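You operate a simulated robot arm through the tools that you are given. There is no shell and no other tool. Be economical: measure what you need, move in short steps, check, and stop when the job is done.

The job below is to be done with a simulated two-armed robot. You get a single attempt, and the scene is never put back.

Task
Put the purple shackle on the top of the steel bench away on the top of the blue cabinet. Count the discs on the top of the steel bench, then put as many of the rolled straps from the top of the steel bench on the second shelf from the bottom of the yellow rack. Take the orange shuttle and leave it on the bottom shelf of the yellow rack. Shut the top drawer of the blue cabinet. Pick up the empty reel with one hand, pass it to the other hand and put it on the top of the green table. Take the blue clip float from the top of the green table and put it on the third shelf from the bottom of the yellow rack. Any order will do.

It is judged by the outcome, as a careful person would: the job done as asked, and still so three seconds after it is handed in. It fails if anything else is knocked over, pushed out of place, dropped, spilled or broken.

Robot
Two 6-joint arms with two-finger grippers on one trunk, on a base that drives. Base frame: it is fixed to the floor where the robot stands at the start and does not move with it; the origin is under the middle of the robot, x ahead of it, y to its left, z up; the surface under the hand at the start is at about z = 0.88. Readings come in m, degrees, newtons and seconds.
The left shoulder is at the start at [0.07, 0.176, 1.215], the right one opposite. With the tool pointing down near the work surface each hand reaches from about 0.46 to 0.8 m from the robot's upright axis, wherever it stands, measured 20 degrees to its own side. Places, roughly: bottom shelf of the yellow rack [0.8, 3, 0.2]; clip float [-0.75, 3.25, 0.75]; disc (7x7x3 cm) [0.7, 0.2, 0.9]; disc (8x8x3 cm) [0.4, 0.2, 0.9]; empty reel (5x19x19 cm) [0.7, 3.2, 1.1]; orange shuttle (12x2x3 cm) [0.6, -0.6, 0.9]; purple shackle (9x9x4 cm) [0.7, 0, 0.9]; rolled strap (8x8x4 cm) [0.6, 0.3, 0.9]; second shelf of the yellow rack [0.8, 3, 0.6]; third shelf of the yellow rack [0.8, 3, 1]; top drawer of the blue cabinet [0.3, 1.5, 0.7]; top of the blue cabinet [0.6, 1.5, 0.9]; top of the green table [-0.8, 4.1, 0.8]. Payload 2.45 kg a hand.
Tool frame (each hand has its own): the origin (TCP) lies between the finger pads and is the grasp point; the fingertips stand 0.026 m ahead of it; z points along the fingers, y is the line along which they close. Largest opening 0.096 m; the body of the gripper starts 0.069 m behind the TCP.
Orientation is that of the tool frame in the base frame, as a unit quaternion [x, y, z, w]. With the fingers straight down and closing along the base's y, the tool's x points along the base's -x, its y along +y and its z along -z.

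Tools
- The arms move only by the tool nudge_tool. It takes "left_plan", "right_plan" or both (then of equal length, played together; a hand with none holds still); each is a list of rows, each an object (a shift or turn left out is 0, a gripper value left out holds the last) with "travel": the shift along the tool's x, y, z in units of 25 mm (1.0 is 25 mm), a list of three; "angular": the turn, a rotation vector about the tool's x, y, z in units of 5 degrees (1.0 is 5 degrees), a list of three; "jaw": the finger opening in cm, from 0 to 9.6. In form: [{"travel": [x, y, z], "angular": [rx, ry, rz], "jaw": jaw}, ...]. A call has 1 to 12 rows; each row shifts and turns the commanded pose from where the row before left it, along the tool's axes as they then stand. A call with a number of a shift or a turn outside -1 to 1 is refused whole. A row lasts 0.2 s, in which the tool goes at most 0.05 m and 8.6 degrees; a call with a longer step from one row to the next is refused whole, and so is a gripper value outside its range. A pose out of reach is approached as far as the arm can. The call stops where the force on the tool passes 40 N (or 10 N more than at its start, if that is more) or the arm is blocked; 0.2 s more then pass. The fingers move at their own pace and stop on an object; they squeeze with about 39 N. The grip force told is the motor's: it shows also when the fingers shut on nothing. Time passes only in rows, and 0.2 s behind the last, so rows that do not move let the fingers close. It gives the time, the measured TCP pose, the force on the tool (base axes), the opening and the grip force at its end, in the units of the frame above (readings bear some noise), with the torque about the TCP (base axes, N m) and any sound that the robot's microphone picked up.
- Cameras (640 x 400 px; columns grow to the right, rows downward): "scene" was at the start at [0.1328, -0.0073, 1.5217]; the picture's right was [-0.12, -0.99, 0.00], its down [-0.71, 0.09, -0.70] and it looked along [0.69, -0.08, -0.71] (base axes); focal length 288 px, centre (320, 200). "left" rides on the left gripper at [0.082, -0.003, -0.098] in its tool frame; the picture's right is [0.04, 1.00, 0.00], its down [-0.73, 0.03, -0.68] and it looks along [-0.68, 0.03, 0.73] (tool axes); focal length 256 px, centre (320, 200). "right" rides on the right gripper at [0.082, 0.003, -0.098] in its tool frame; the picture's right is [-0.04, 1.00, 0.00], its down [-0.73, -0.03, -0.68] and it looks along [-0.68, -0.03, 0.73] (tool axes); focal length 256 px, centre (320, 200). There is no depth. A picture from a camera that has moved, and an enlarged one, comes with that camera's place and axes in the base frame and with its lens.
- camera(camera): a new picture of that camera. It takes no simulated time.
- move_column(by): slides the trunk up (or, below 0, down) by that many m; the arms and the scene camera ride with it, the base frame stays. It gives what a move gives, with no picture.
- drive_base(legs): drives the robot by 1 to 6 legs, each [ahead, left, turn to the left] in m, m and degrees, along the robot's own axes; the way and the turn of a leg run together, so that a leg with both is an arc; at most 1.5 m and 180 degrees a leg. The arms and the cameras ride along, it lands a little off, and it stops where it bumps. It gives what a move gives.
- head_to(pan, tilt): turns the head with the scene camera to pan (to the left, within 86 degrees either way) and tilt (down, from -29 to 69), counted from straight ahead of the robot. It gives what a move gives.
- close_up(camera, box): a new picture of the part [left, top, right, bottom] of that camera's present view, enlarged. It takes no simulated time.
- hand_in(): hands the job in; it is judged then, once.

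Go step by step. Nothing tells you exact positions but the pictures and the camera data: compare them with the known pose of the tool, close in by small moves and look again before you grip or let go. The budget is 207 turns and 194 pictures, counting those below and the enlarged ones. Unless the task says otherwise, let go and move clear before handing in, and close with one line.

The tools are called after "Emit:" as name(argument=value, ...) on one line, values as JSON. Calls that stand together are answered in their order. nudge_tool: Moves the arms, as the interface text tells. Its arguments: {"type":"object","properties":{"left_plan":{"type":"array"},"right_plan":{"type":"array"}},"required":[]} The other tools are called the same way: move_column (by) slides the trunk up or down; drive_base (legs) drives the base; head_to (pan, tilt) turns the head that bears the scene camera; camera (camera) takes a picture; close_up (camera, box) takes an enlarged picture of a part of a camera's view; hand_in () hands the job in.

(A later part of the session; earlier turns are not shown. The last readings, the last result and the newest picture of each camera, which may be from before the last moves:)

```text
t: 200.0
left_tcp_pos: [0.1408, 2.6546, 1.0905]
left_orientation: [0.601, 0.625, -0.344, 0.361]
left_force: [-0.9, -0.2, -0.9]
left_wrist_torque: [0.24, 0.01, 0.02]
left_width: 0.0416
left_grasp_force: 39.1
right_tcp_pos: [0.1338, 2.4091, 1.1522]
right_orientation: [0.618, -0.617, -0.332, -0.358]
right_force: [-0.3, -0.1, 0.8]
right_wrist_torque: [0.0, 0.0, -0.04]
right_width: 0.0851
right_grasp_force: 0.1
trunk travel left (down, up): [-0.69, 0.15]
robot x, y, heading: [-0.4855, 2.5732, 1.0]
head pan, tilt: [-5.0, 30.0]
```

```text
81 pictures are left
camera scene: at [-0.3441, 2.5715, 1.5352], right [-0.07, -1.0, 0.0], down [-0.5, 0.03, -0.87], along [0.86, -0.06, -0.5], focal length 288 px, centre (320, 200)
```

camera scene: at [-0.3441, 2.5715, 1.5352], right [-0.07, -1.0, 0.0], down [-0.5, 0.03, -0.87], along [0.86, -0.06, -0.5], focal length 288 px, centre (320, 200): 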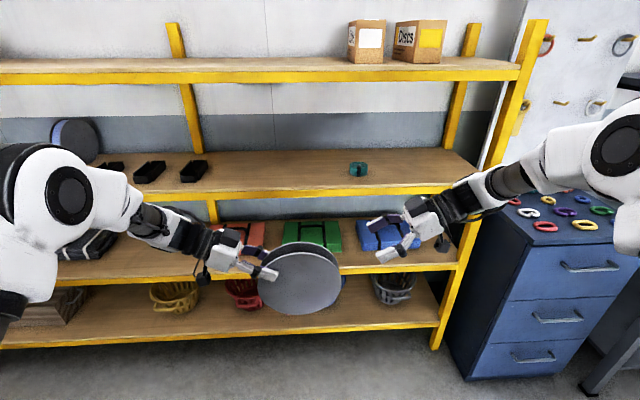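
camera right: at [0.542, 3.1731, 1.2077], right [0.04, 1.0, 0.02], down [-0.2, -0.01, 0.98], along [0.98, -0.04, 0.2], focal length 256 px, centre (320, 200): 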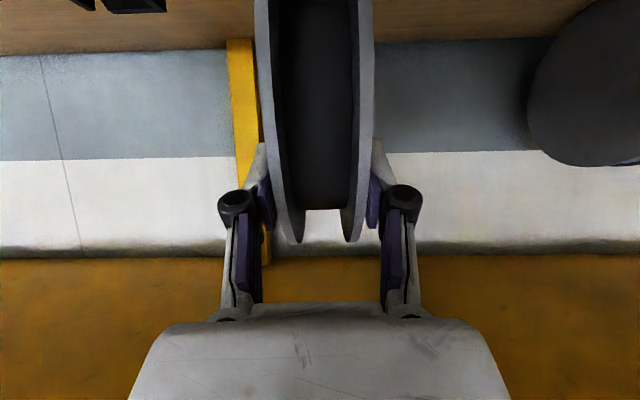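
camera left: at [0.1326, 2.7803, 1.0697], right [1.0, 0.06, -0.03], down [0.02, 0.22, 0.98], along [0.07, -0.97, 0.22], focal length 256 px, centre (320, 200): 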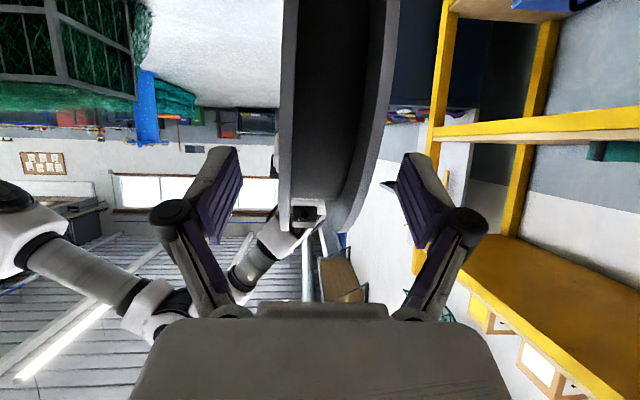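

The handover is done: the left hand alone holds the reel. I'll back off to clear floor and turn to face the green table.

Emit:
drive_base(legs=[[-0.3, -0.45, 0], [0, 0, 90]])

Emit:
head_to(pan=0, tilt=25)

Emit:
camera(camera="scene")

```text
t: 207.0
left_tcp_pos: [-0.8646, 2.7412, 1.0927]
left_orientation: [-0.025, 0.867, 0.015, 0.498]
left_force: [-0.2, 0.4, 0.1]
left_wrist_torque: [-0.01, 0.22, 0.03]
left_width: 0.0414
left_grasp_force: 39.1
right_tcp_pos: [-0.6179, 2.7383, 1.1515]
right_orientation: [0.874, 0.008, -0.486, -0.014]
right_force: [0.2, -0.4, 0.7]
right_wrist_torque: [0.02, -0.01, 0.03]
right_width: 0.0849
right_grasp_force: 0.1
trunk travel left (down, up): [-0.69, 0.15]
robot x, y, heading: [-0.7777, 2.1167, 91.9]
head pan, tilt: [-5.0, 30.0]
```

```text
t: 207.7
left_tcp_pos: [-0.8635, 2.7401, 1.0907]
left_orientation: [-0.024, 0.866, 0.015, 0.499]
left_force: [-0.4, -1.7, 0.7]
left_wrist_torque: [-0.01, 0.23, 0.04]
left_width: 0.0414
left_grasp_force: 38.9
right_tcp_pos: [-0.6179, 2.7393, 1.1508]
right_orientation: [0.873, 0.007, -0.487, -0.015]
right_force: [0.2, 0.4, -0.4]
right_wrist_torque: [0.01, 0.03, 0.02]
right_width: 0.0848
right_grasp_force: 0.1
trunk travel left (down, up): [-0.69, 0.15]
robot x, y, heading: [-0.7769, 2.1147, 92.1]
head pan, tilt: [0.0, 25.0]
```

```text
80 pictures are left
camera scene: at [-0.7772, 2.2603, 1.5431], right [1.0, 0.03, 0.0], down [0.01, -0.42, -0.91], along [-0.03, 0.91, -0.42], focal length 288 px, centre (320, 200)
```

scene: 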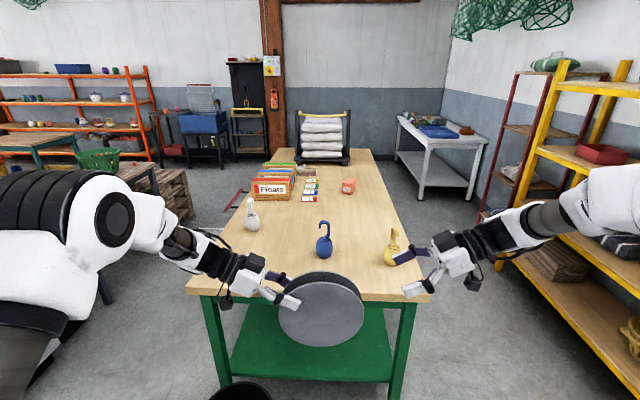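

The table's front edge is at y about 3.07. The blue clip float is near (-0.80, 3.33), and there is free space at front left around (-1.07, 3.2). I'll turn the left hand so the reel lies level, pointing forward.

Emit:
nudge_tool(right_plan=[{"travel": [0, 0, -1]}, {"travel": [0, 0, -1]}, {"travel": [0, 0, -1]}, {"travel": [0, 0, -1]}])

Emit:
nudge_tool(left_plan=[{"travel": [0, 0.4, 0], "angular": [-0.76, 0.477, 0.438]}, {"travel": [0, 0.4, 0], "angular": [-0.76, 0.477, 0.438]}, {"travel": [0, 0.4, 0], "angular": [-0.76, 0.477, 0.438]}, {"travel": [0, 0.4, 0], "angular": [-0.76, 0.477, 0.438]}, {"travel": [0, 0.4, 0.1], "angular": [-0.76, 0.477, 0.438]}, {"travel": [0, 0.4, 0.2], "angular": [-0.76, 0.477, 0.438]}, {"travel": [0, 0.3, 0.3], "angular": [-0.76, 0.477, 0.438]}, {"travel": [0, 0.3, 0.3], "angular": [-0.76, 0.477, 0.438]}, {"travel": [0, 0.3, 0.4], "angular": [-0.76, 0.477, 0.438]}, {"travel": [0, 0.3, 0.4], "angular": [-0.76, 0.477, 0.438]}])

Emit:
camera(camera="scene")

```text
t: 208.7
left_tcp_pos: [-0.8629, 2.7398, 1.0916]
left_orientation: [-0.025, 0.867, 0.016, 0.498]
left_force: [0.0, -0.3, -0.4]
left_wrist_torque: [0.01, 0.22, -0.03]
left_width: 0.0416
left_grasp_force: 39.3
right_tcp_pos: [-0.5321, 2.737, 1.203]
right_orientation: [0.873, 0.007, -0.488, -0.015]
right_force: [0.5, 0.1, -0.3]
right_wrist_torque: [-0.01, -0.01, 0.0]
right_width: 0.0852
right_grasp_force: 0.0
trunk travel left (down, up): [-0.69, 0.15]
robot x, y, heading: [-0.7733, 2.1177, 92.0]
head pan, tilt: [0.0, 25.0]
```

```text
t: 210.9
left_tcp_pos: [-0.8539, 2.8442, 1.0892]
left_orientation: [-0.025, 0.886, 0.38, 0.266]
left_force: [-0.1, 0.4, -0.6]
left_wrist_torque: [-0.18, 0.09, 0.01]
left_width: 0.0416
left_grasp_force: 39.6
right_tcp_pos: [-0.5306, 2.7379, 1.2019]
right_orientation: [0.873, 0.008, -0.487, -0.014]
right_force: [0.1, 0.4, 0.1]
right_wrist_torque: [0.0, 0.0, 0.03]
right_width: 0.0847
right_grasp_force: 0.1
trunk travel left (down, up): [-0.69, 0.15]
robot x, y, heading: [-0.7745, 2.1163, 91.8]
head pan, tilt: [0.0, 25.0]
```

```text
79 pictures are left
camera scene: at [-0.7762, 2.2607, 1.5431], right [1.0, 0.03, 0.0], down [0.01, -0.42, -0.91], along [-0.03, 0.91, -0.42], focal length 288 px, centre (320, 200)
```

scene: 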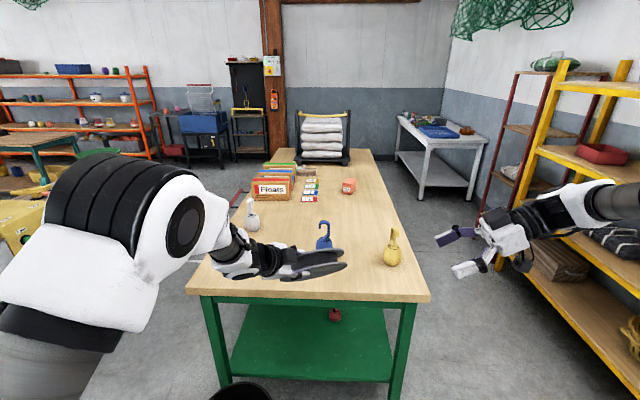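

Emit:
nudge_tool(left_plan=[{"angular": [-0.75, 0.42, 0.466]}, {"angular": [-0.75, 0.42, 0.466]}, {"angular": [-0.75, 0.42, 0.466]}, {"angular": [-0.75, 0.42, 0.466]}, {"angular": [-0.75, 0.42, 0.466]}, {"angular": [-0.75, 0.42, 0.466]}, {"angular": [-0.75, 0.42, 0.466]}, {"angular": [-0.75, 0.42, 0.466]}, {"angular": [-0.75, 0.42, 0.466]}, {"angular": [-0.75, 0.42, 0.466]}])

Emit:
camera(camera="scene")

Emit:
camera(camera="left")

```text
t: 213.1
left_tcp_pos: [-0.8965, 2.8672, 1.0857]
left_orientation: [-0.006, 0.738, 0.675, 0.002]
left_force: [-0.4, -0.6, -2.4]
left_wrist_torque: [-0.26, -0.07, 0.02]
left_width: 0.0415
left_grasp_force: 39.1
left hand out of reach, approached as far as the arm can: row 6, 7, 8, 9, 10
right_tcp_pos: [-0.5336, 2.7394, 1.2048]
right_orientation: [0.873, 0.008, -0.487, -0.014]
right_force: [-0.2, -0.9, 0.0]
right_wrist_torque: [0.02, 0.0, -0.01]
right_width: 0.085
right_grasp_force: 0.1
trunk travel left (down, up): [-0.69, 0.15]
robot x, y, heading: [-0.7701, 2.1145, 91.9]
head pan, tilt: [0.0, 25.0]
```

```text
78 pictures are left
camera scene: at [-0.7769, 2.2609, 1.5431], right [1.0, 0.03, 0.0], down [0.01, -0.42, -0.91], along [-0.03, 0.91, -0.42], focal length 288 px, centre (320, 200)
```

scene: 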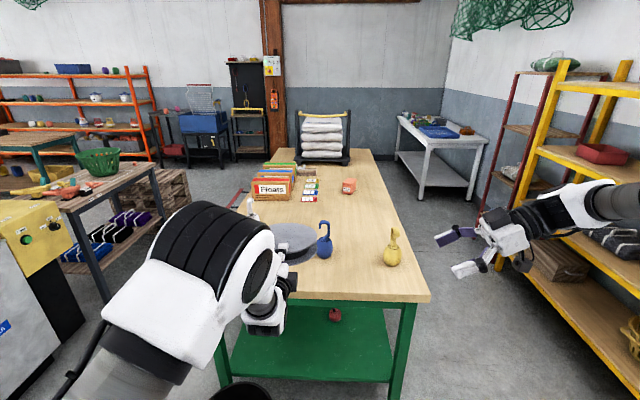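

```text
77 pictures are left
camera left: at [-0.9767, 2.7684, 1.0913], right [-0.05, 0.09, 0.99], down [0.74, -0.67, 0.1], along [0.68, 0.74, -0.03], focal length 256 px, centre (320, 200)
```

left: 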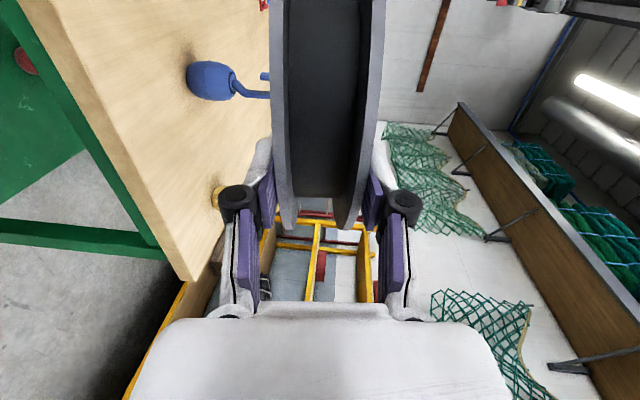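

The reel is now level. Driving to the free front-left spot, still high.

Emit:
drive_base(legs=[[0, 0.18, -2], [0.25, 0, 0]])

Emit:
camera(camera="scene")

Emit:
camera(camera="left")

```text
t: 216.0
left_tcp_pos: [-1.0501, 3.1155, 1.0887]
left_orientation: [0.007, 0.738, 0.674, 0.016]
left_force: [-0.4, 0.0, -2.4]
left_wrist_torque: [-0.28, -0.05, 0.02]
left_width: 0.0412
left_grasp_force: 38.8
right_tcp_pos: [-0.6918, 2.9749, 1.2043]
right_orientation: [0.874, -0.007, -0.486, -0.023]
right_force: [1.0, 0.0, 0.7]
right_wrist_torque: [0.01, -0.04, -0.01]
right_width: 0.085
right_grasp_force: 0.0
trunk travel left (down, up): [-0.69, 0.15]
robot x, y, heading: [-0.9558, 2.3615, 90.0]
head pan, tilt: [0.0, 25.0]
```

```text
76 pictures are left
camera scene: at [-0.9511, 2.5057, 1.5433], right [1.0, 0.0, 0.0], down [0.0, -0.42, -0.91], along [0.0, 0.91, -0.42], focal length 288 px, centre (320, 200)
```

scene: 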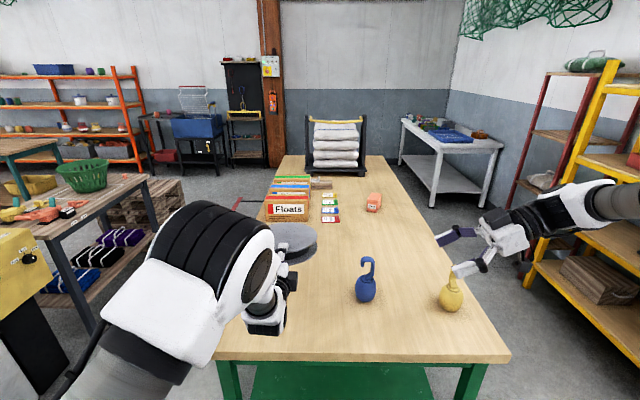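

```text
75 pictures are left
camera left: at [-1.134, 3.0201, 1.0932], right [-0.05, 0.09, 0.99], down [0.71, -0.69, 0.1], along [0.7, 0.71, -0.03], focal length 256 px, centre (320, 200)
```

left: 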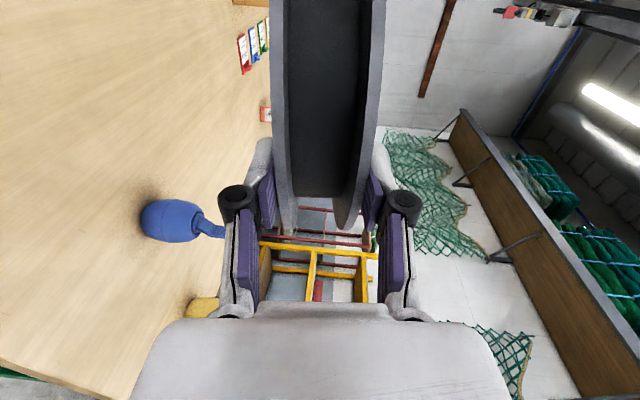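

Emit:
nudge_tool(left_plan=[{"travel": [0, 0, 0.5]}, {"travel": [0, 0, 0.5]}])

Emit:
move_column(by=-0.24)

Emit:
camera(camera="scene")

Emit:
camera(camera="left")

```text
t: 216.6
left_tcp_pos: [-1.0495, 3.1408, 1.0856]
left_orientation: [0.006, 0.738, 0.674, 0.015]
left_force: [0.6, 0.9, -4.2]
left_wrist_torque: [-0.27, -0.03, -0.01]
left_width: 0.0416
left_grasp_force: 39.3
right_tcp_pos: [-0.6915, 2.977, 1.204]
right_orientation: [0.874, -0.007, -0.485, -0.023]
right_force: [0.1, 0.3, -0.8]
right_wrist_torque: [-0.02, -0.02, 0.0]
right_width: 0.085
right_grasp_force: 0.2
trunk travel left (down, up): [-0.69, 0.15]
robot x, y, heading: [-0.953, 2.3596, 90.1]
head pan, tilt: [0.0, 25.0]
```

```text
t: 219.1
left_tcp_pos: [-1.0496, 3.139, 0.8455]
left_orientation: [0.006, 0.738, 0.675, 0.014]
left_force: [-0.4, 0.6, -3.3]
left_wrist_torque: [-0.28, -0.02, 0.01]
left_width: 0.0415
left_grasp_force: 39.3
right_tcp_pos: [-0.6927, 2.9752, 0.9631]
right_orientation: [0.874, -0.006, -0.486, -0.022]
right_force: [0.7, 0.7, -0.3]
right_wrist_torque: [-0.02, 0.01, 0.01]
right_width: 0.085
right_grasp_force: 0.1
trunk travel left (down, up): [-0.45, 0.39]
robot x, y, heading: [-0.9531, 2.3625, 90.1]
head pan, tilt: [0.0, 25.0]
```

```text
74 pictures are left
camera scene: at [-0.9509, 2.5063, 1.3032], right [1.0, 0.0, 0.0], down [0.0, -0.42, -0.91], along [0.0, 0.91, -0.42], focal length 288 px, centre (320, 200)
```

scene: 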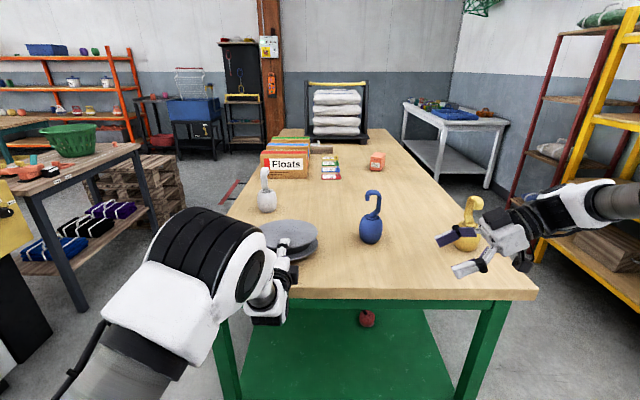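

```text
73 pictures are left
camera left: at [-1.1331, 3.0446, 0.8508], right [-0.05, 0.09, 0.99], down [0.71, -0.69, 0.1], along [0.7, 0.71, -0.03], focal length 256 px, centre (320, 200)
```

left: 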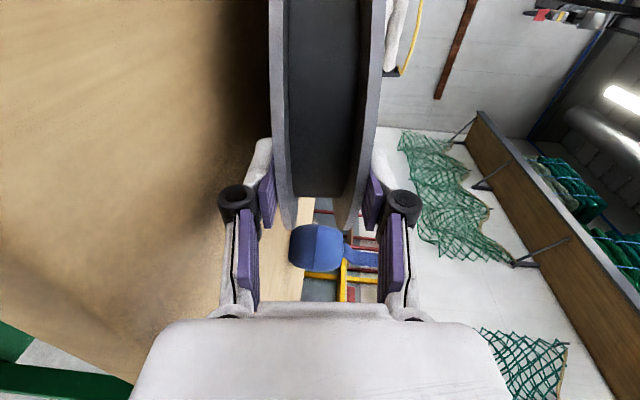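

Emit:
nudge_tool(left_plan=[{"travel": [0, -0.3, 0]}, {"travel": [0, -0.3, 0]}, {"travel": [0, -0.3, 0]}, {"travel": [0, -0.3, 0]}, {"travel": [0, -0.2, 0]}])

Emit:
camera(camera="left")

Emit:
close_up(camera="scene", box=[200, 190, 400, 315])

```text
t: 219.9
left_tcp_pos: [-1.0499, 3.1392, 0.8372]
left_orientation: [0.006, 0.728, 0.685, 0.014]
left_force: [-2.1, -4.7, 14.3]
left_wrist_torque: [-0.83, 0.02, -0.03]
left_width: 0.0411
left_grasp_force: 39.2
right_tcp_pos: [-0.6923, 2.9747, 0.9646]
right_orientation: [0.873, -0.006, -0.487, -0.024]
right_force: [0.1, 1.0, -0.3]
right_wrist_torque: [-0.02, 0.03, 0.03]
right_width: 0.0846
right_grasp_force: 0.0
trunk travel left (down, up): [-0.45, 0.39]
robot x, y, heading: [-0.9534, 2.3605, 90.1]
head pan, tilt: [0.0, 25.0]
stopped in row 4 (left hand): the force on the tool passed its limit at 46 N (the readings are from after the stop); the commanded pose is now the measured one
```

```text
72 pictures are left
camera left: at [-1.1328, 3.0434, 0.8399], right [-0.05, 0.06, 1.0], down [0.71, -0.7, 0.08], along [0.7, 0.72, -0.01], focal length 256 px, centre (320, 200)
```

left: 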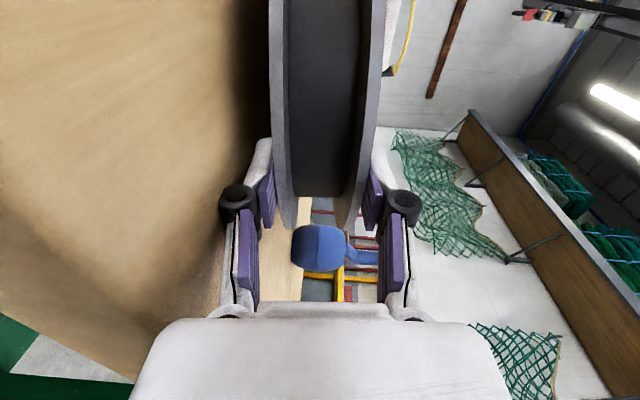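

```text
3.20 times, centred on (300, 252) of scene
camera zoom: at [-0.9507, 2.5032, 1.3035], right [1.0, 0.0, 0.0], down [0.0, -0.42, -0.91], along [0.0, 0.91, -0.42], focal length 920 px, centre (384, 32)
```

zoom: 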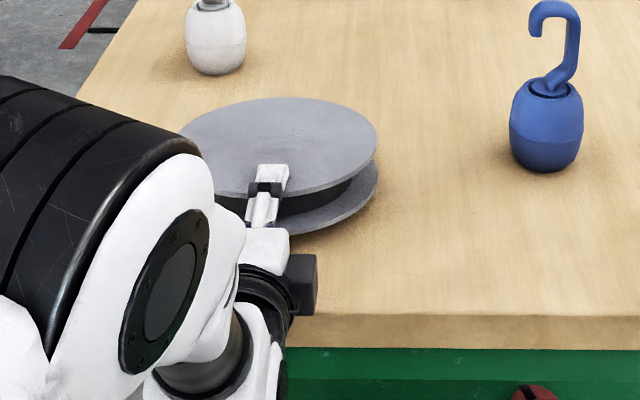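

The hand's knuckle is resting on the table, whose top is at about z 0.80. I'll raise slightly, move back so the knuckles hang outside the table edge, and then set the reel down.

Emit:
nudge_tool(left_plan=[{"travel": [0, 0.5, 0]}, {"travel": [0, 0, -1]}, {"travel": [0, 0, -1]}, {"travel": [0, 0, -0.2]}, {"travel": [0, -0.3, 0]}, {"travel": [0, -0.15, 0]}, {"travel": [0, -0.1, 0]}])

Emit:
close_up(camera="scene", box=[200, 190, 400, 315])

Emit:
camera(camera="left")

```text
t: 221.5
left_tcp_pos: [-1.0643, 3.0918, 0.838]
left_orientation: [0.0, 0.73, 0.684, 0.014]
left_force: [-2.0, 3.6, 2.8]
left_wrist_torque: [-0.25, 0.04, 0.01]
left_width: 0.0417
left_grasp_force: 39.4
left hand out of reach, approached as far as the arm can: row 3
right_tcp_pos: [-0.6925, 2.9757, 0.9625]
right_orientation: [0.874, -0.007, -0.486, -0.023]
right_force: [-1.0, -0.3, -0.9]
right_wrist_torque: [0.03, -0.02, -0.01]
right_width: 0.0851
right_grasp_force: 0.0
trunk travel left (down, up): [-0.45, 0.39]
robot x, y, heading: [-0.9519, 2.3609, 90.1]
head pan, tilt: [0.0, 25.0]
```

```text
3.20 times, centred on (300, 252) of scene
camera zoom: at [-0.9511, 2.5062, 1.3033], right [1.0, 0.0, 0.0], down [0.0, -0.42, -0.91], along [0.0, 0.91, -0.42], focal length 920 px, centre (384, 32)
```

zoom: 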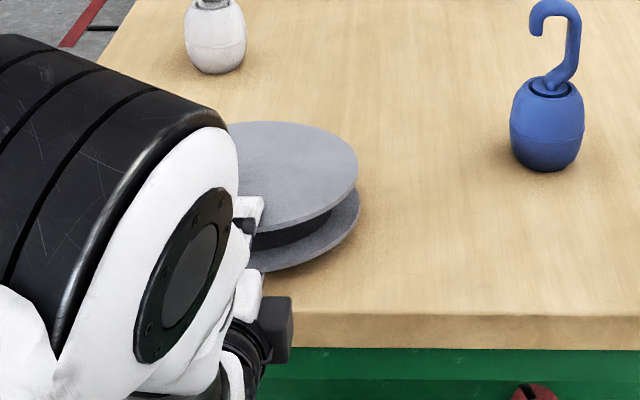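

```text
69 pictures are left
camera left: at [-1.1472, 2.995, 0.8396], right [-0.06, 0.07, 1.0], down [0.72, -0.69, 0.09], along [0.69, 0.72, -0.01], focal length 256 px, centre (320, 200)
```

left: 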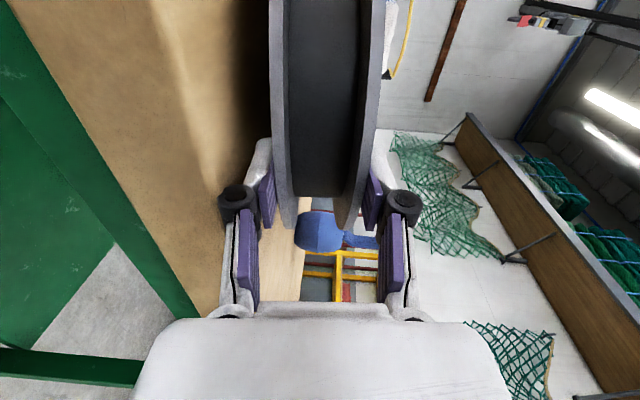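

Emit:
nudge_tool(left_plan=[{"travel": [0, -0.12, 0]}, {"travel": [0, -0.12, 0]}])

```text
t: 222.1
left_tcp_pos: [-1.0636, 3.0905, 0.8384]
left_orientation: [-0.001, 0.725, 0.689, 0.013]
left_force: [-2.0, -5.6, 13.6]
left_wrist_torque: [-0.87, 0.04, 0.0]
left_width: 0.0413
left_grasp_force: 39.3
right_tcp_pos: [-0.6932, 2.9743, 0.966]
right_orientation: [0.873, -0.005, -0.488, -0.024]
right_force: [-0.5, 0.2, 0.1]
right_wrist_torque: [-0.01, 0.03, 0.02]
right_width: 0.0848
right_grasp_force: 0.1
trunk travel left (down, up): [-0.45, 0.39]
robot x, y, heading: [-0.9582, 2.3607, 90.2]
head pan, tilt: [0.0, 25.0]
stopped in row 2 (left hand): the force on the tool passed its limit at 43 N (the readings are from after the stop); the commanded pose is now the measured one
```

Emit:
nudge_tool(left_plan=[{"travel": [0, 0.5, 0]}, {"travel": [0, 0.2, 0]}])

Emit:
drive_base(legs=[[-0.04, 0, 0]])

Emit:
camera(camera="left")

Emit:
camera(camera="scene")

```text
t: 222.7
left_tcp_pos: [-1.0687, 3.0931, 0.8473]
left_orientation: [-0.006, 0.73, 0.683, 0.014]
left_force: [-0.7, 0.8, -2.2]
left_wrist_torque: [-0.28, 0.01, 0.0]
left_width: 0.0416
left_grasp_force: 39.0
right_tcp_pos: [-0.6932, 2.9761, 0.963]
right_orientation: [0.873, -0.006, -0.486, -0.023]
right_force: [0.1, 0.5, 0.6]
right_wrist_torque: [0.0, -0.02, -0.03]
right_width: 0.0851
right_grasp_force: 0.1
trunk travel left (down, up): [-0.45, 0.39]
robot x, y, heading: [-0.952, 2.3613, 90.3]
head pan, tilt: [0.0, 25.0]
```

```text
t: 223.6
left_tcp_pos: [-1.0685, 3.0534, 0.852]
left_orientation: [-0.006, 0.726, 0.688, 0.014]
left_force: [0.0, -0.7, -1.4]
left_wrist_torque: [-0.27, -0.01, -0.03]
left_width: 0.0415
left_grasp_force: 38.7
right_tcp_pos: [-0.6926, 2.9365, 0.9632]
right_orientation: [0.873, -0.005, -0.486, -0.022]
right_force: [-0.2, 0.7, 1.1]
right_wrist_torque: [0.03, -0.04, 0.0]
right_width: 0.0851
right_grasp_force: 0.0
trunk travel left (down, up): [-0.45, 0.39]
robot x, y, heading: [-0.9574, 2.32, 90.1]
head pan, tilt: [0.0, 25.0]
```

```text
68 pictures are left
camera left: at [-1.1513, 2.9559, 0.8526], right [-0.07, 0.06, 1.0], down [0.73, -0.68, 0.09], along [0.69, 0.73, 0.0], focal length 256 px, centre (320, 200)
```

left: 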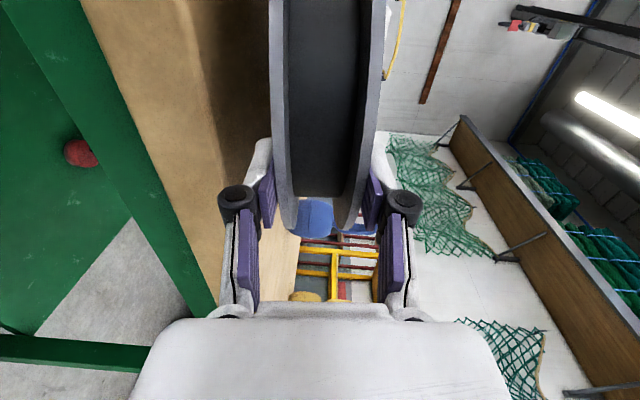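

```text
67 pictures are left
camera scene: at [-0.9511, 2.465, 1.3033], right [1.0, 0.0, 0.0], down [0.0, -0.42, -0.91], along [0.0, 0.91, -0.42], focal length 288 px, centre (320, 200)
```

scene: 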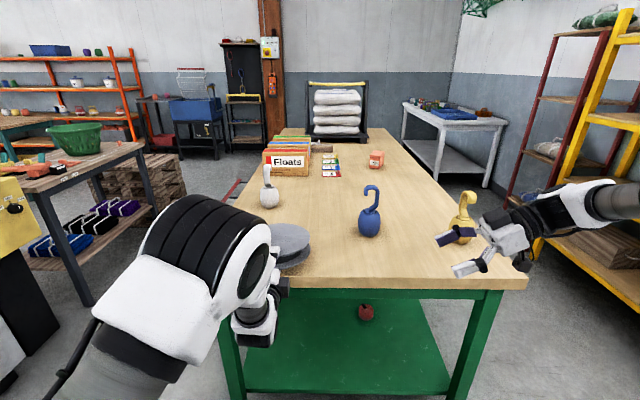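

Emit:
nudge_tool(left_plan=[{"travel": [0, -0.3, 0]}, {"travel": [0, -0.2, 0]}, {"travel": [0, -0.12, 0]}, {"travel": [0, -0.12, 0]}, {"travel": [0, -0.12, 0]}])

Emit:
camera(camera="left")

```text
t: 224.8
left_tcp_pos: [-1.0682, 3.0529, 0.8351]
left_orientation: [-0.007, 0.725, 0.689, 0.013]
left_force: [-2.0, 5.9, 15.5]
left_wrist_torque: [0.35, 0.23, -0.04]
left_width: 0.0411
left_grasp_force: 39.3
right_tcp_pos: [-0.6916, 2.9348, 0.9653]
right_orientation: [0.873, -0.007, -0.487, -0.024]
right_force: [0.4, 0.2, -0.1]
right_wrist_torque: [-0.02, 0.04, 0.0]
right_width: 0.0851
right_grasp_force: 0.0
trunk travel left (down, up): [-0.45, 0.39]
robot x, y, heading: [-0.9548, 2.3222, 90.3]
head pan, tilt: [0.0, 25.0]
```

```text
66 pictures are left
camera left: at [-1.15, 2.9552, 0.8336], right [-0.07, 0.05, 1.0], down [0.73, -0.68, 0.08], along [0.69, 0.73, 0.01], focal length 256 px, centre (320, 200)
```

left: 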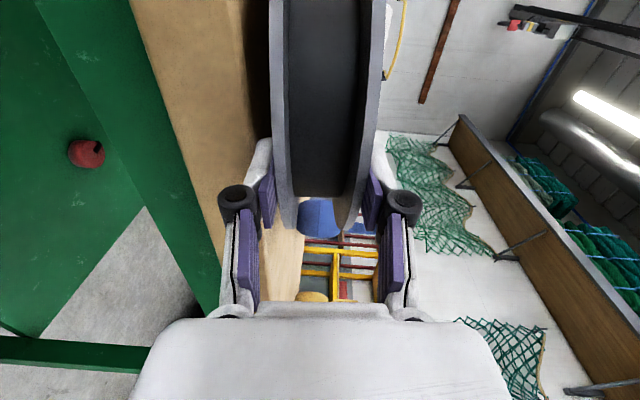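

The fingertip and reel are at the table surface. I'll open a little and slide the hand straight back out.

Emit:
nudge_tool(left_plan=[{"jaw": 4.6, "travel": [0, 0.08, 0]}, {"jaw": 5.2, "travel": [0, 0.08, 0]}, {"jaw": 5.4}, {"travel": [0, 0, -0.5]}, {"travel": [0, 0, -0.8]}, {"travel": [0, 0, -0.8]}])

Emit:
camera(camera="left")

Emit:
camera(camera="scene")

```text
t: 226.2
left_tcp_pos: [-1.0917, 3.0055, 0.8281]
left_orientation: [-0.015, 0.731, 0.682, 0.014]
left_force: [0.4, -0.9, -0.7]
left_wrist_torque: [-0.07, 0.01, 0.03]
left_width: 0.0548
left_grasp_force: 0.4
left hand out of reach, approached as far as the arm can: row 5, 6
right_tcp_pos: [-0.6929, 2.9366, 0.9642]
right_orientation: [0.874, -0.007, -0.486, -0.024]
right_force: [0.0, 0.2, 0.1]
right_wrist_torque: [0.01, 0.03, -0.02]
right_width: 0.0851
right_grasp_force: 0.1
trunk travel left (down, up): [-0.45, 0.39]
robot x, y, heading: [-0.9514, 2.3219, 90.4]
head pan, tilt: [0.0, 25.0]
```

```text
65 pictures are left
camera left: at [-1.1724, 2.9082, 0.829], right [-0.08, 0.07, 0.99], down [0.73, -0.67, 0.11], along [0.68, 0.74, 0.0], focal length 256 px, centre (320, 200)
```

left: 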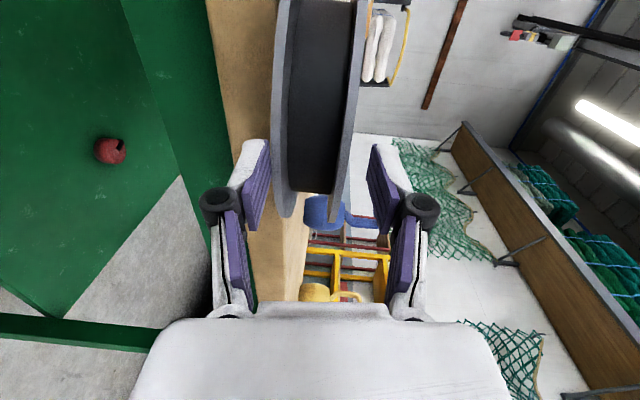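

```text
64 pictures are left
camera scene: at [-0.9513, 2.4659, 1.3032], right [1.0, 0.0, 0.0], down [0.0, -0.42, -0.91], along [0.0, 0.91, -0.42], focal length 288 px, centre (320, 200)
```

scene: 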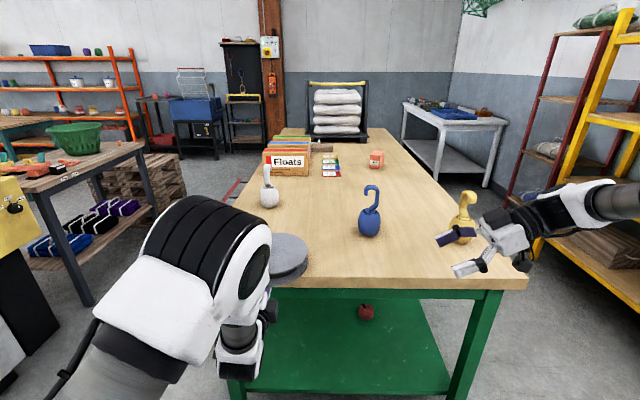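

Emit:
drive_base(legs=[[-0.12, 0, 0]])

Emit:
close_up(camera="scene", box=[220, 180, 420, 305])

Emit:
camera(camera="left")

```text
t: 227.4
left_tcp_pos: [-1.0912, 2.8871, 0.835]
left_orientation: [-0.015, 0.728, 0.686, 0.013]
left_force: [-0.5, 0.0, 1.1]
left_wrist_torque: [-0.03, -0.03, -0.02]
left_width: 0.054
left_grasp_force: 0.1
right_tcp_pos: [-0.6924, 2.8154, 0.965]
right_orientation: [0.873, -0.005, -0.487, -0.022]
right_force: [0.4, -1.3, 0.8]
right_wrist_torque: [0.02, -0.03, -0.02]
right_width: 0.0851
right_grasp_force: 0.1
trunk travel left (down, up): [-0.45, 0.39]
robot x, y, heading: [-0.9501, 2.2024, 90.4]
head pan, tilt: [0.0, 25.0]
```

```text
3.20 times, centred on (320, 242) of scene
camera zoom: at [-0.9506, 2.3454, 1.3033], right [1.0, 0.0, 0.0], down [0.0, -0.42, -0.91], along [0.0, 0.91, -0.42], focal length 920 px, centre (320, 64)
```

zoom: 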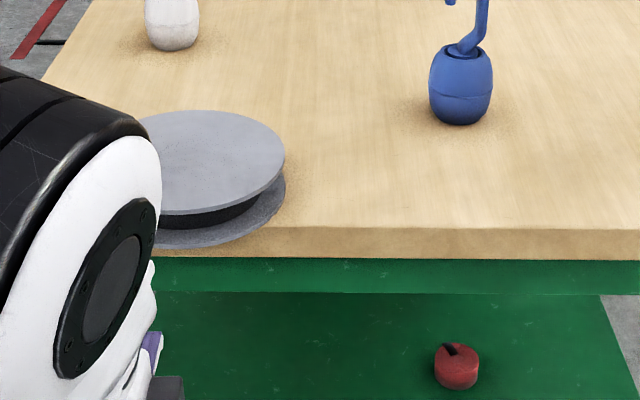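

```text
62 pictures are left
camera left: at [-1.1723, 2.7897, 0.834], right [-0.08, 0.06, 0.99], down [0.73, -0.67, 0.1], along [0.67, 0.74, 0.01], focal length 256 px, centre (320, 200)
```

left: 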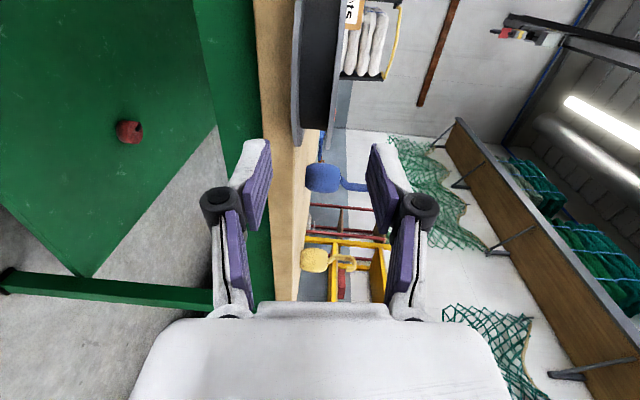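

The reel lies flat but with its near rim right at the table edge. I'll close the fist and push it gently further in.

Emit:
nudge_tool(left_plan=[{"jaw": 0, "travel": [-0.6, 0.1, 0]}, {"travel": [-0.6, 0.1, 0]}, {}])

Emit:
drive_base(legs=[[0.1, 0, 0]])

Emit:
camera(camera="left")

```text
t: 228.2
left_tcp_pos: [-1.0891, 2.9001, 0.8375]
left_orientation: [-0.025, 0.729, 0.684, 0.011]
left_force: [0.1, 0.5, -0.1]
left_wrist_torque: [-0.01, -0.01, 0.0]
left_width: 0.0
left_grasp_force: 27.9
left hand out of reach, approached as far as the arm can: row 1, 2
right_tcp_pos: [-0.6925, 2.8165, 0.9638]
right_orientation: [0.874, -0.006, -0.486, -0.022]
right_force: [-0.5, 0.0, -0.5]
right_wrist_torque: [0.01, 0.0, -0.01]
right_width: 0.085
right_grasp_force: 0.0
trunk travel left (down, up): [-0.45, 0.39]
robot x, y, heading: [-0.949, 2.2011, 90.0]
head pan, tilt: [0.0, 25.0]
```

```text
t: 229.4
left_tcp_pos: [-1.089, 3.0021, 0.8373]
left_orientation: [-0.024, 0.73, 0.683, 0.011]
left_force: [0.7, 0.4, -0.6]
left_wrist_torque: [0.02, -0.02, -0.02]
left_width: 0.0
left_grasp_force: 28.5
right_tcp_pos: [-0.6905, 2.9185, 0.9634]
right_orientation: [0.873, -0.007, -0.486, -0.022]
right_force: [-0.2, 0.6, 0.0]
right_wrist_torque: [-0.05, 0.04, 0.0]
right_width: 0.085
right_grasp_force: 0.0
trunk travel left (down, up): [-0.45, 0.39]
robot x, y, heading: [-0.9529, 2.3064, 90.2]
head pan, tilt: [0.0, 25.0]
```

```text
61 pictures are left
camera left: at [-1.1686, 2.9033, 0.8362], right [-0.09, 0.06, 0.99], down [0.74, -0.66, 0.11], along [0.66, 0.75, 0.01], focal length 256 px, centre (320, 200)
```

left: 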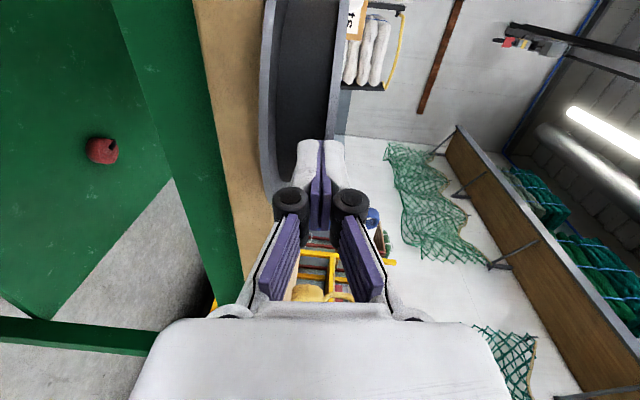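

Emit:
nudge_tool(left_plan=[{"travel": [-0.2, 0, 0.7]}, {"travel": [-0.2, 0, 0.7]}, {"travel": [-0.2, 0, 0.7]}, {"travel": [-0.2, 0, 0.7]}])

Emit:
camera(camera="left")

Emit:
close_up(camera="scene", box=[220, 180, 420, 305])

```text
t: 230.4
left_tcp_pos: [-1.0707, 3.0726, 0.8314]
left_orientation: [-0.025, 0.73, 0.683, 0.013]
left_force: [-0.4, 0.6, -2.1]
left_wrist_torque: [-0.12, 0.0, -0.03]
left_width: 0.0
left_grasp_force: 28.2
right_tcp_pos: [-0.6916, 2.9181, 0.9626]
right_orientation: [0.874, -0.007, -0.486, -0.023]
right_force: [-0.1, -0.4, -0.2]
right_wrist_torque: [0.01, 0.0, 0.01]
right_width: 0.085
right_grasp_force: 0.0
trunk travel left (down, up): [-0.45, 0.39]
robot x, y, heading: [-0.9532, 2.3058, 90.1]
head pan, tilt: [0.0, 25.0]
```

```text
60 pictures are left
camera left: at [-1.1506, 2.9731, 0.8311], right [-0.09, 0.07, 0.99], down [0.74, -0.66, 0.11], along [0.66, 0.75, 0.01], focal length 256 px, centre (320, 200)
```

left: 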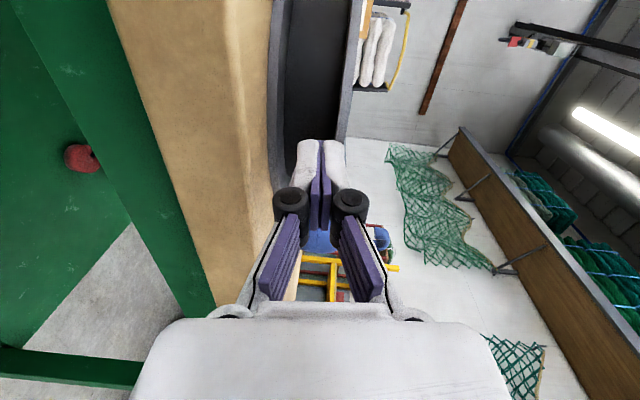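

```text
3.20 times, centred on (320, 242) of scene
camera zoom: at [-0.9507, 2.4489, 1.3029], right [1.0, 0.0, 0.0], down [0.0, -0.42, -0.91], along [0.0, 0.91, -0.42], focal length 920 px, centre (320, 64)
```

zoom: 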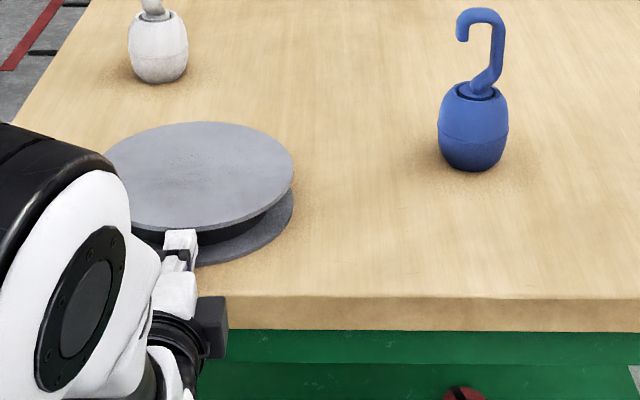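

The reel sits safely inside the edge. Now the blue clip float: I'll back off and swing the right hand to face forward.

Emit:
drive_base(legs=[[-0.2, 0, 0]])

Emit:
nudge_tool(right_plan=[{"angular": [0.85, 0, 0.51]}, {"angular": [0.85, 0, 0.51]}, {"angular": [0.85, 0, 0.51]}, {"angular": [0.85, 0, 0.51]}, {"angular": [0.85, 0, 0.51]}, {"angular": [0.85, 0, 0.51]}, {"angular": [0.85, 0, 0.51]}, {"angular": [0.85, 0, 0.51]}, {"angular": [0.85, 0, 0.51]}, {"angular": [0.85, 0, 0.51]}, {"angular": [0.85, 0, 0.51]}, {"angular": [0.85, 0, 0.51]}])

Emit:
nudge_tool(right_plan=[{"travel": [0, 0, 0.3], "angular": [0.85, 0, 0.51]}, {"travel": [0, 0, 0.3], "angular": [0.85, 0, 0.51]}, {"travel": [0, 0, 0.3], "angular": [0.85, 0, 0.51]}, {"travel": [0, 0, 0.3], "angular": [0.85, 0, 0.51]}, {"travel": [0, 0, 0.3], "angular": [0.85, 0, 0.51]}, {"travel": [0, 0, 0.3], "angular": [0.85, 0, 0.51], "jaw": 9.4}])

Emit:
camera(camera="scene")

Emit:
camera(camera="right")

```text
t: 232.0
left_tcp_pos: [-1.0705, 2.8712, 0.8346]
left_orientation: [-0.025, 0.728, 0.685, 0.012]
left_force: [0.3, -0.7, 0.3]
left_wrist_torque: [-0.04, -0.01, 0.0]
left_width: 0.0
left_grasp_force: 28.5
right_tcp_pos: [-0.6922, 2.7179, 0.9645]
right_orientation: [0.873, -0.007, -0.487, -0.023]
right_force: [0.0, -0.2, 0.4]
right_wrist_torque: [0.01, -0.02, -0.02]
right_width: 0.0849
right_grasp_force: 0.0
trunk travel left (down, up): [-0.45, 0.39]
robot x, y, heading: [-0.954, 2.1036, 90.1]
head pan, tilt: [0.0, 25.0]
```

```text
t: 234.6
left_tcp_pos: [-1.0715, 2.8721, 0.8324]
left_orientation: [-0.024, 0.729, 0.684, 0.013]
left_force: [0.0, -0.2, 0.0]
left_wrist_torque: [0.02, 0.02, -0.02]
left_width: 0.0002
left_grasp_force: 28.4
right_tcp_pos: [-0.6912, 2.7162, 0.964]
right_orientation: [0.747, -0.435, -0.425, -0.268]
right_force: [-0.4, -1.2, 0.3]
right_wrist_torque: [0.02, -0.01, 0.02]
right_width: 0.085
right_grasp_force: 0.0
trunk travel left (down, up): [-0.45, 0.39]
robot x, y, heading: [-0.9534, 2.1012, 90.2]
head pan, tilt: [0.0, 25.0]
```

```text
t: 236.0
left_tcp_pos: [-1.0714, 2.8711, 0.8335]
left_orientation: [-0.024, 0.729, 0.684, 0.011]
left_force: [-0.5, -0.8, -0.1]
left_wrist_torque: [0.0, 0.01, -0.01]
left_width: 0.0001
left_grasp_force: 28.9
right_tcp_pos: [-0.7133, 2.7583, 0.9628]
right_orientation: [0.651, -0.568, -0.376, -0.334]
right_force: [-0.4, -0.1, 0.3]
right_wrist_torque: [0.0, -0.04, -0.01]
right_width: 0.094
right_grasp_force: 0.0
right hand out of reach, approached as far as the arm can: row 3, 4, 5, 6
trunk travel left (down, up): [-0.45, 0.39]
robot x, y, heading: [-0.9548, 2.1012, 90.1]
head pan, tilt: [0.0, 25.0]
```

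```text
58 pictures are left
camera scene: at [-0.9513, 2.2478, 1.3032], right [1.0, 0.0, 0.0], down [0.0, -0.42, -0.91], along [0.0, 0.91, -0.42], focal length 288 px, centre (320, 200)
```

scene: 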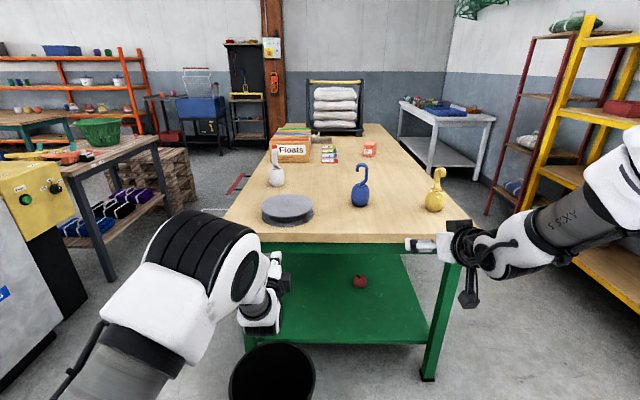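

```text
57 pictures are left
camera right: at [-0.6997, 2.6352, 0.9406], right [-0.99, -0.11, 0.03], down [0.05, -0.22, 0.97], along [-0.1, 0.97, 0.23], focal length 256 px, centre (320, 200)
```

right: 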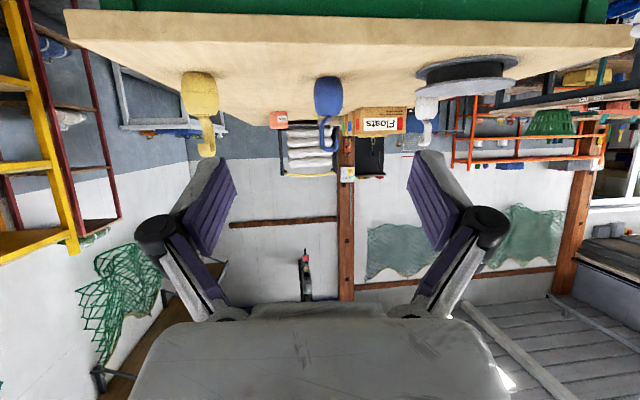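

Emit:
nudge_tool(left_plan=[{"travel": [0, 1, 0]}, {"travel": [0, 1, 0]}, {"travel": [0, 1, 0]}, {"travel": [0, 1, 0]}, {"travel": [0, 1, 0]}, {"travel": [0, 1, 0]}, {"travel": [0, 1, 0]}, {"travel": [0, 1, 0]}])

Emit:
drive_base(legs=[[0, -0.085, 0], [0.3, 0, 0]])

Emit:
nudge_tool(right_plan=[{"travel": [0, 0.8, 0], "angular": [0, 0.6, 0]}, {"travel": [0, 0.8, 0], "angular": [0, 0.6, 0]}, {"travel": [0, 0.8, 0], "angular": [0, 0.6, 0]}, {"travel": [0, 0.8, 0], "angular": [0, 0.6, 0]}, {"travel": [0, 0.8, 0], "angular": [0, 0.6, 0]}])

Emit:
camera(camera="right")

Emit:
camera(camera="scene")

```text
t: 237.8
left_tcp_pos: [-1.0822, 2.8838, 1.0336]
left_orientation: [-0.025, 0.728, 0.685, 0.012]
left_force: [0.8, -1.4, 0.7]
left_wrist_torque: [-0.02, -0.01, -0.02]
left_width: 0.0003
left_grasp_force: 28.6
right_tcp_pos: [-0.7125, 2.7588, 0.9629]
right_orientation: [0.652, -0.568, -0.377, -0.334]
right_force: [1.3, 0.4, 0.6]
right_wrist_torque: [0.03, 0.0, 0.01]
right_width: 0.0939
right_grasp_force: 0.1
trunk travel left (down, up): [-0.45, 0.39]
robot x, y, heading: [-0.9503, 2.103, 90.1]
head pan, tilt: [0.0, 25.0]
```

```text
t: 240.5
left_tcp_pos: [-1.0009, 3.1855, 1.0323]
left_orientation: [-0.026, 0.729, 0.684, 0.01]
left_force: [1.0, 0.3, 0.0]
left_wrist_torque: [0.03, 0.0, 0.04]
left_width: 0.0001
left_grasp_force: 28.9
right_tcp_pos: [-0.6294, 3.0605, 0.9611]
right_orientation: [0.652, -0.567, -0.378, -0.333]
right_force: [-0.6, 0.0, -0.9]
right_wrist_torque: [0.03, 0.05, 0.01]
right_width: 0.0938
right_grasp_force: 0.1
trunk travel left (down, up): [-0.45, 0.39]
robot x, y, heading: [-0.8675, 2.4037, 90.4]
head pan, tilt: [0.0, 25.0]
```

```text
t: 241.7
left_tcp_pos: [-1.0004, 3.1834, 1.0339]
left_orientation: [-0.026, 0.729, 0.683, 0.011]
left_force: [-0.3, 0.2, -0.5]
left_wrist_torque: [-0.01, 0.07, -0.03]
left_width: 0.0
left_grasp_force: 28.3
right_tcp_pos: [-0.73, 3.0479, 0.9614]
right_orientation: [0.696, -0.606, -0.288, -0.256]
right_force: [0.1, 0.4, -0.7]
right_wrist_torque: [0.0, -0.03, -0.03]
right_width: 0.0939
right_grasp_force: 0.1
trunk travel left (down, up): [-0.45, 0.39]
robot x, y, heading: [-0.87, 2.4023, 90.1]
head pan, tilt: [0.0, 25.0]
```

```text
56 pictures are left
camera right: at [-0.7167, 2.9211, 0.9725], right [-0.99, -0.11, 0.02], down [0.02, 0.03, 1.0], along [-0.11, 0.99, -0.03], focal length 256 px, centre (320, 200)
```

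right: 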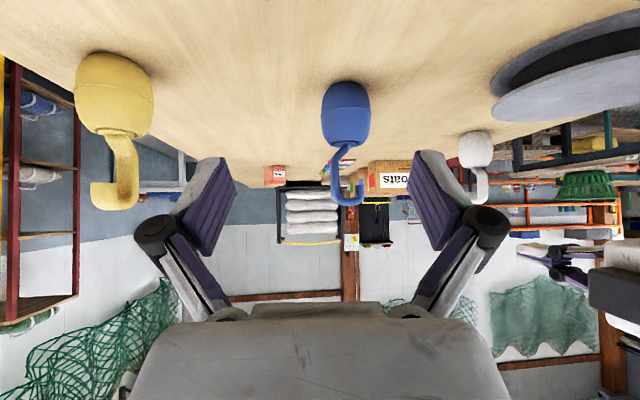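

```text
55 pictures are left
camera scene: at [-0.8677, 2.5477, 1.3032], right [1.0, 0.0, 0.0], down [0.0, -0.42, -0.91], along [0.0, 0.91, -0.42], focal length 288 px, centre (320, 200)
```

scene: 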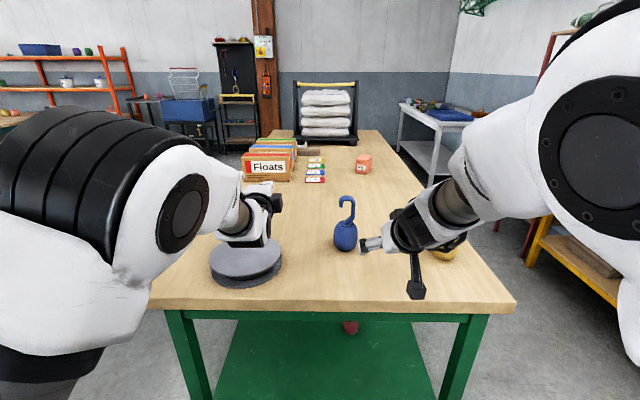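

The float is at about (-0.793, 3.266). Moving to a pre-grasp just in front of it.

Emit:
nudge_tool(right_plan=[{"travel": [-0.417, 0.198, 0.906]}, {"travel": [-0.417, 0.198, 0.906]}, {"travel": [-0.417, 0.198, 0.906]}, {"travel": [-0.417, 0.198, 0.906]}, {"travel": [-0.417, 0.198, 0.906]}, {"travel": [-0.417, 0.198, 0.906]}, {"travel": [-0.417, 0.198, 0.906]}])

Emit:
camera(camera="right")

Emit:
camera(camera="scene")

```text
t: 243.3
left_tcp_pos: [-0.9999, 3.1847, 1.033]
left_orientation: [-0.026, 0.729, 0.684, 0.011]
left_force: [0.8, -0.2, -0.2]
left_wrist_torque: [0.03, -0.02, -0.01]
left_width: 0.0
left_grasp_force: 28.6
right_tcp_pos: [-0.7863, 3.2063, 0.9009]
right_orientation: [0.696, -0.606, -0.289, -0.257]
right_force: [-0.6, -0.1, -0.1]
right_wrist_torque: [0.0, -0.02, 0.0]
right_width: 0.0938
right_grasp_force: 0.0
trunk travel left (down, up): [-0.45, 0.39]
robot x, y, heading: [-0.8684, 2.4004, 90.2]
head pan, tilt: [0.0, 25.0]
```

```text
54 pictures are left
camera right: at [-0.7724, 3.0802, 0.9121], right [-0.99, -0.11, 0.02], down [0.02, 0.04, 1.0], along [-0.11, 0.99, -0.03], focal length 256 px, centre (320, 200)
```

right: 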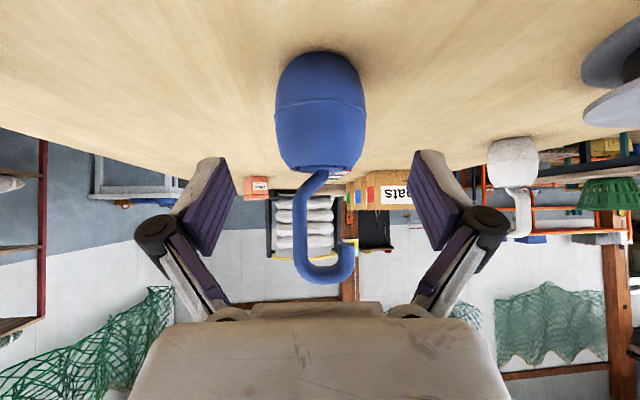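

```text
53 pictures are left
camera scene: at [-0.8668, 2.5489, 1.303], right [1.0, 0.0, 0.0], down [0.0, -0.42, -0.91], along [0.0, 0.91, -0.42], focal length 288 px, centre (320, 200)
```

scene: 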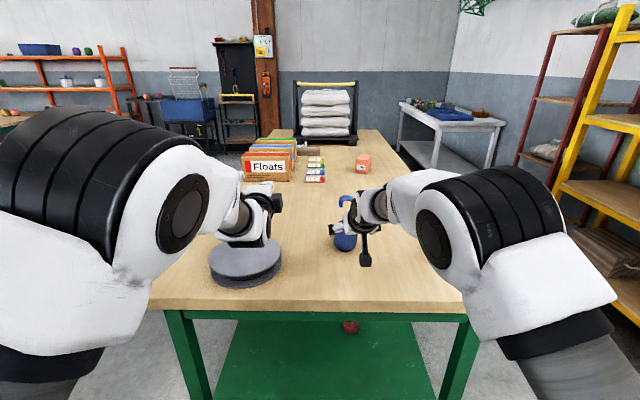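

Emit:
nudge_tool(right_plan=[{"travel": [0, 0, 0.8]}, {"travel": [0, 0, 0.8]}, {"travel": [0, 0, 0.8]}, {"travel": [0, 0, 0.7]}])

Emit:
camera(camera="right")

```text
t: 244.3
left_tcp_pos: [-1.0001, 3.1846, 1.0315]
left_orientation: [-0.026, 0.729, 0.684, 0.011]
left_force: [-0.4, -0.1, 0.3]
left_wrist_torque: [-0.03, 0.0, -0.02]
left_width: 0.0001
left_grasp_force: 28.7
right_tcp_pos: [-0.7944, 3.261, 0.8464]
right_orientation: [0.697, -0.605, -0.289, -0.255]
right_force: [0.4, 0.5, -0.2]
right_wrist_torque: [0.02, -0.03, -0.01]
right_width: 0.0941
right_grasp_force: 0.0
trunk travel left (down, up): [-0.45, 0.39]
robot x, y, heading: [-0.8667, 2.4003, 90.3]
head pan, tilt: [0.0, 25.0]
```

```text
52 pictures are left
camera right: at [-0.7806, 3.1348, 0.8578], right [-0.99, -0.11, 0.02], down [0.02, 0.03, 1.0], along [-0.11, 0.99, -0.03], focal length 256 px, centre (320, 200)
```

right: 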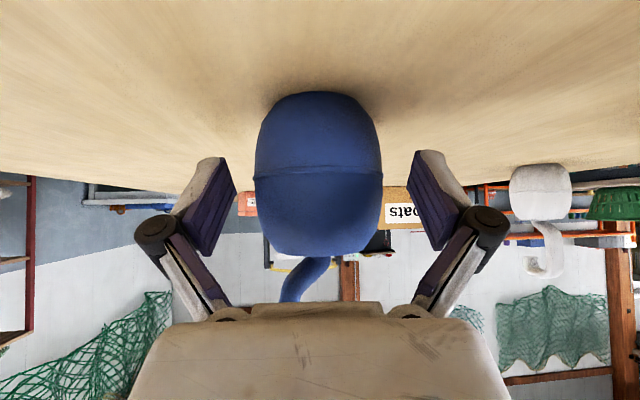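

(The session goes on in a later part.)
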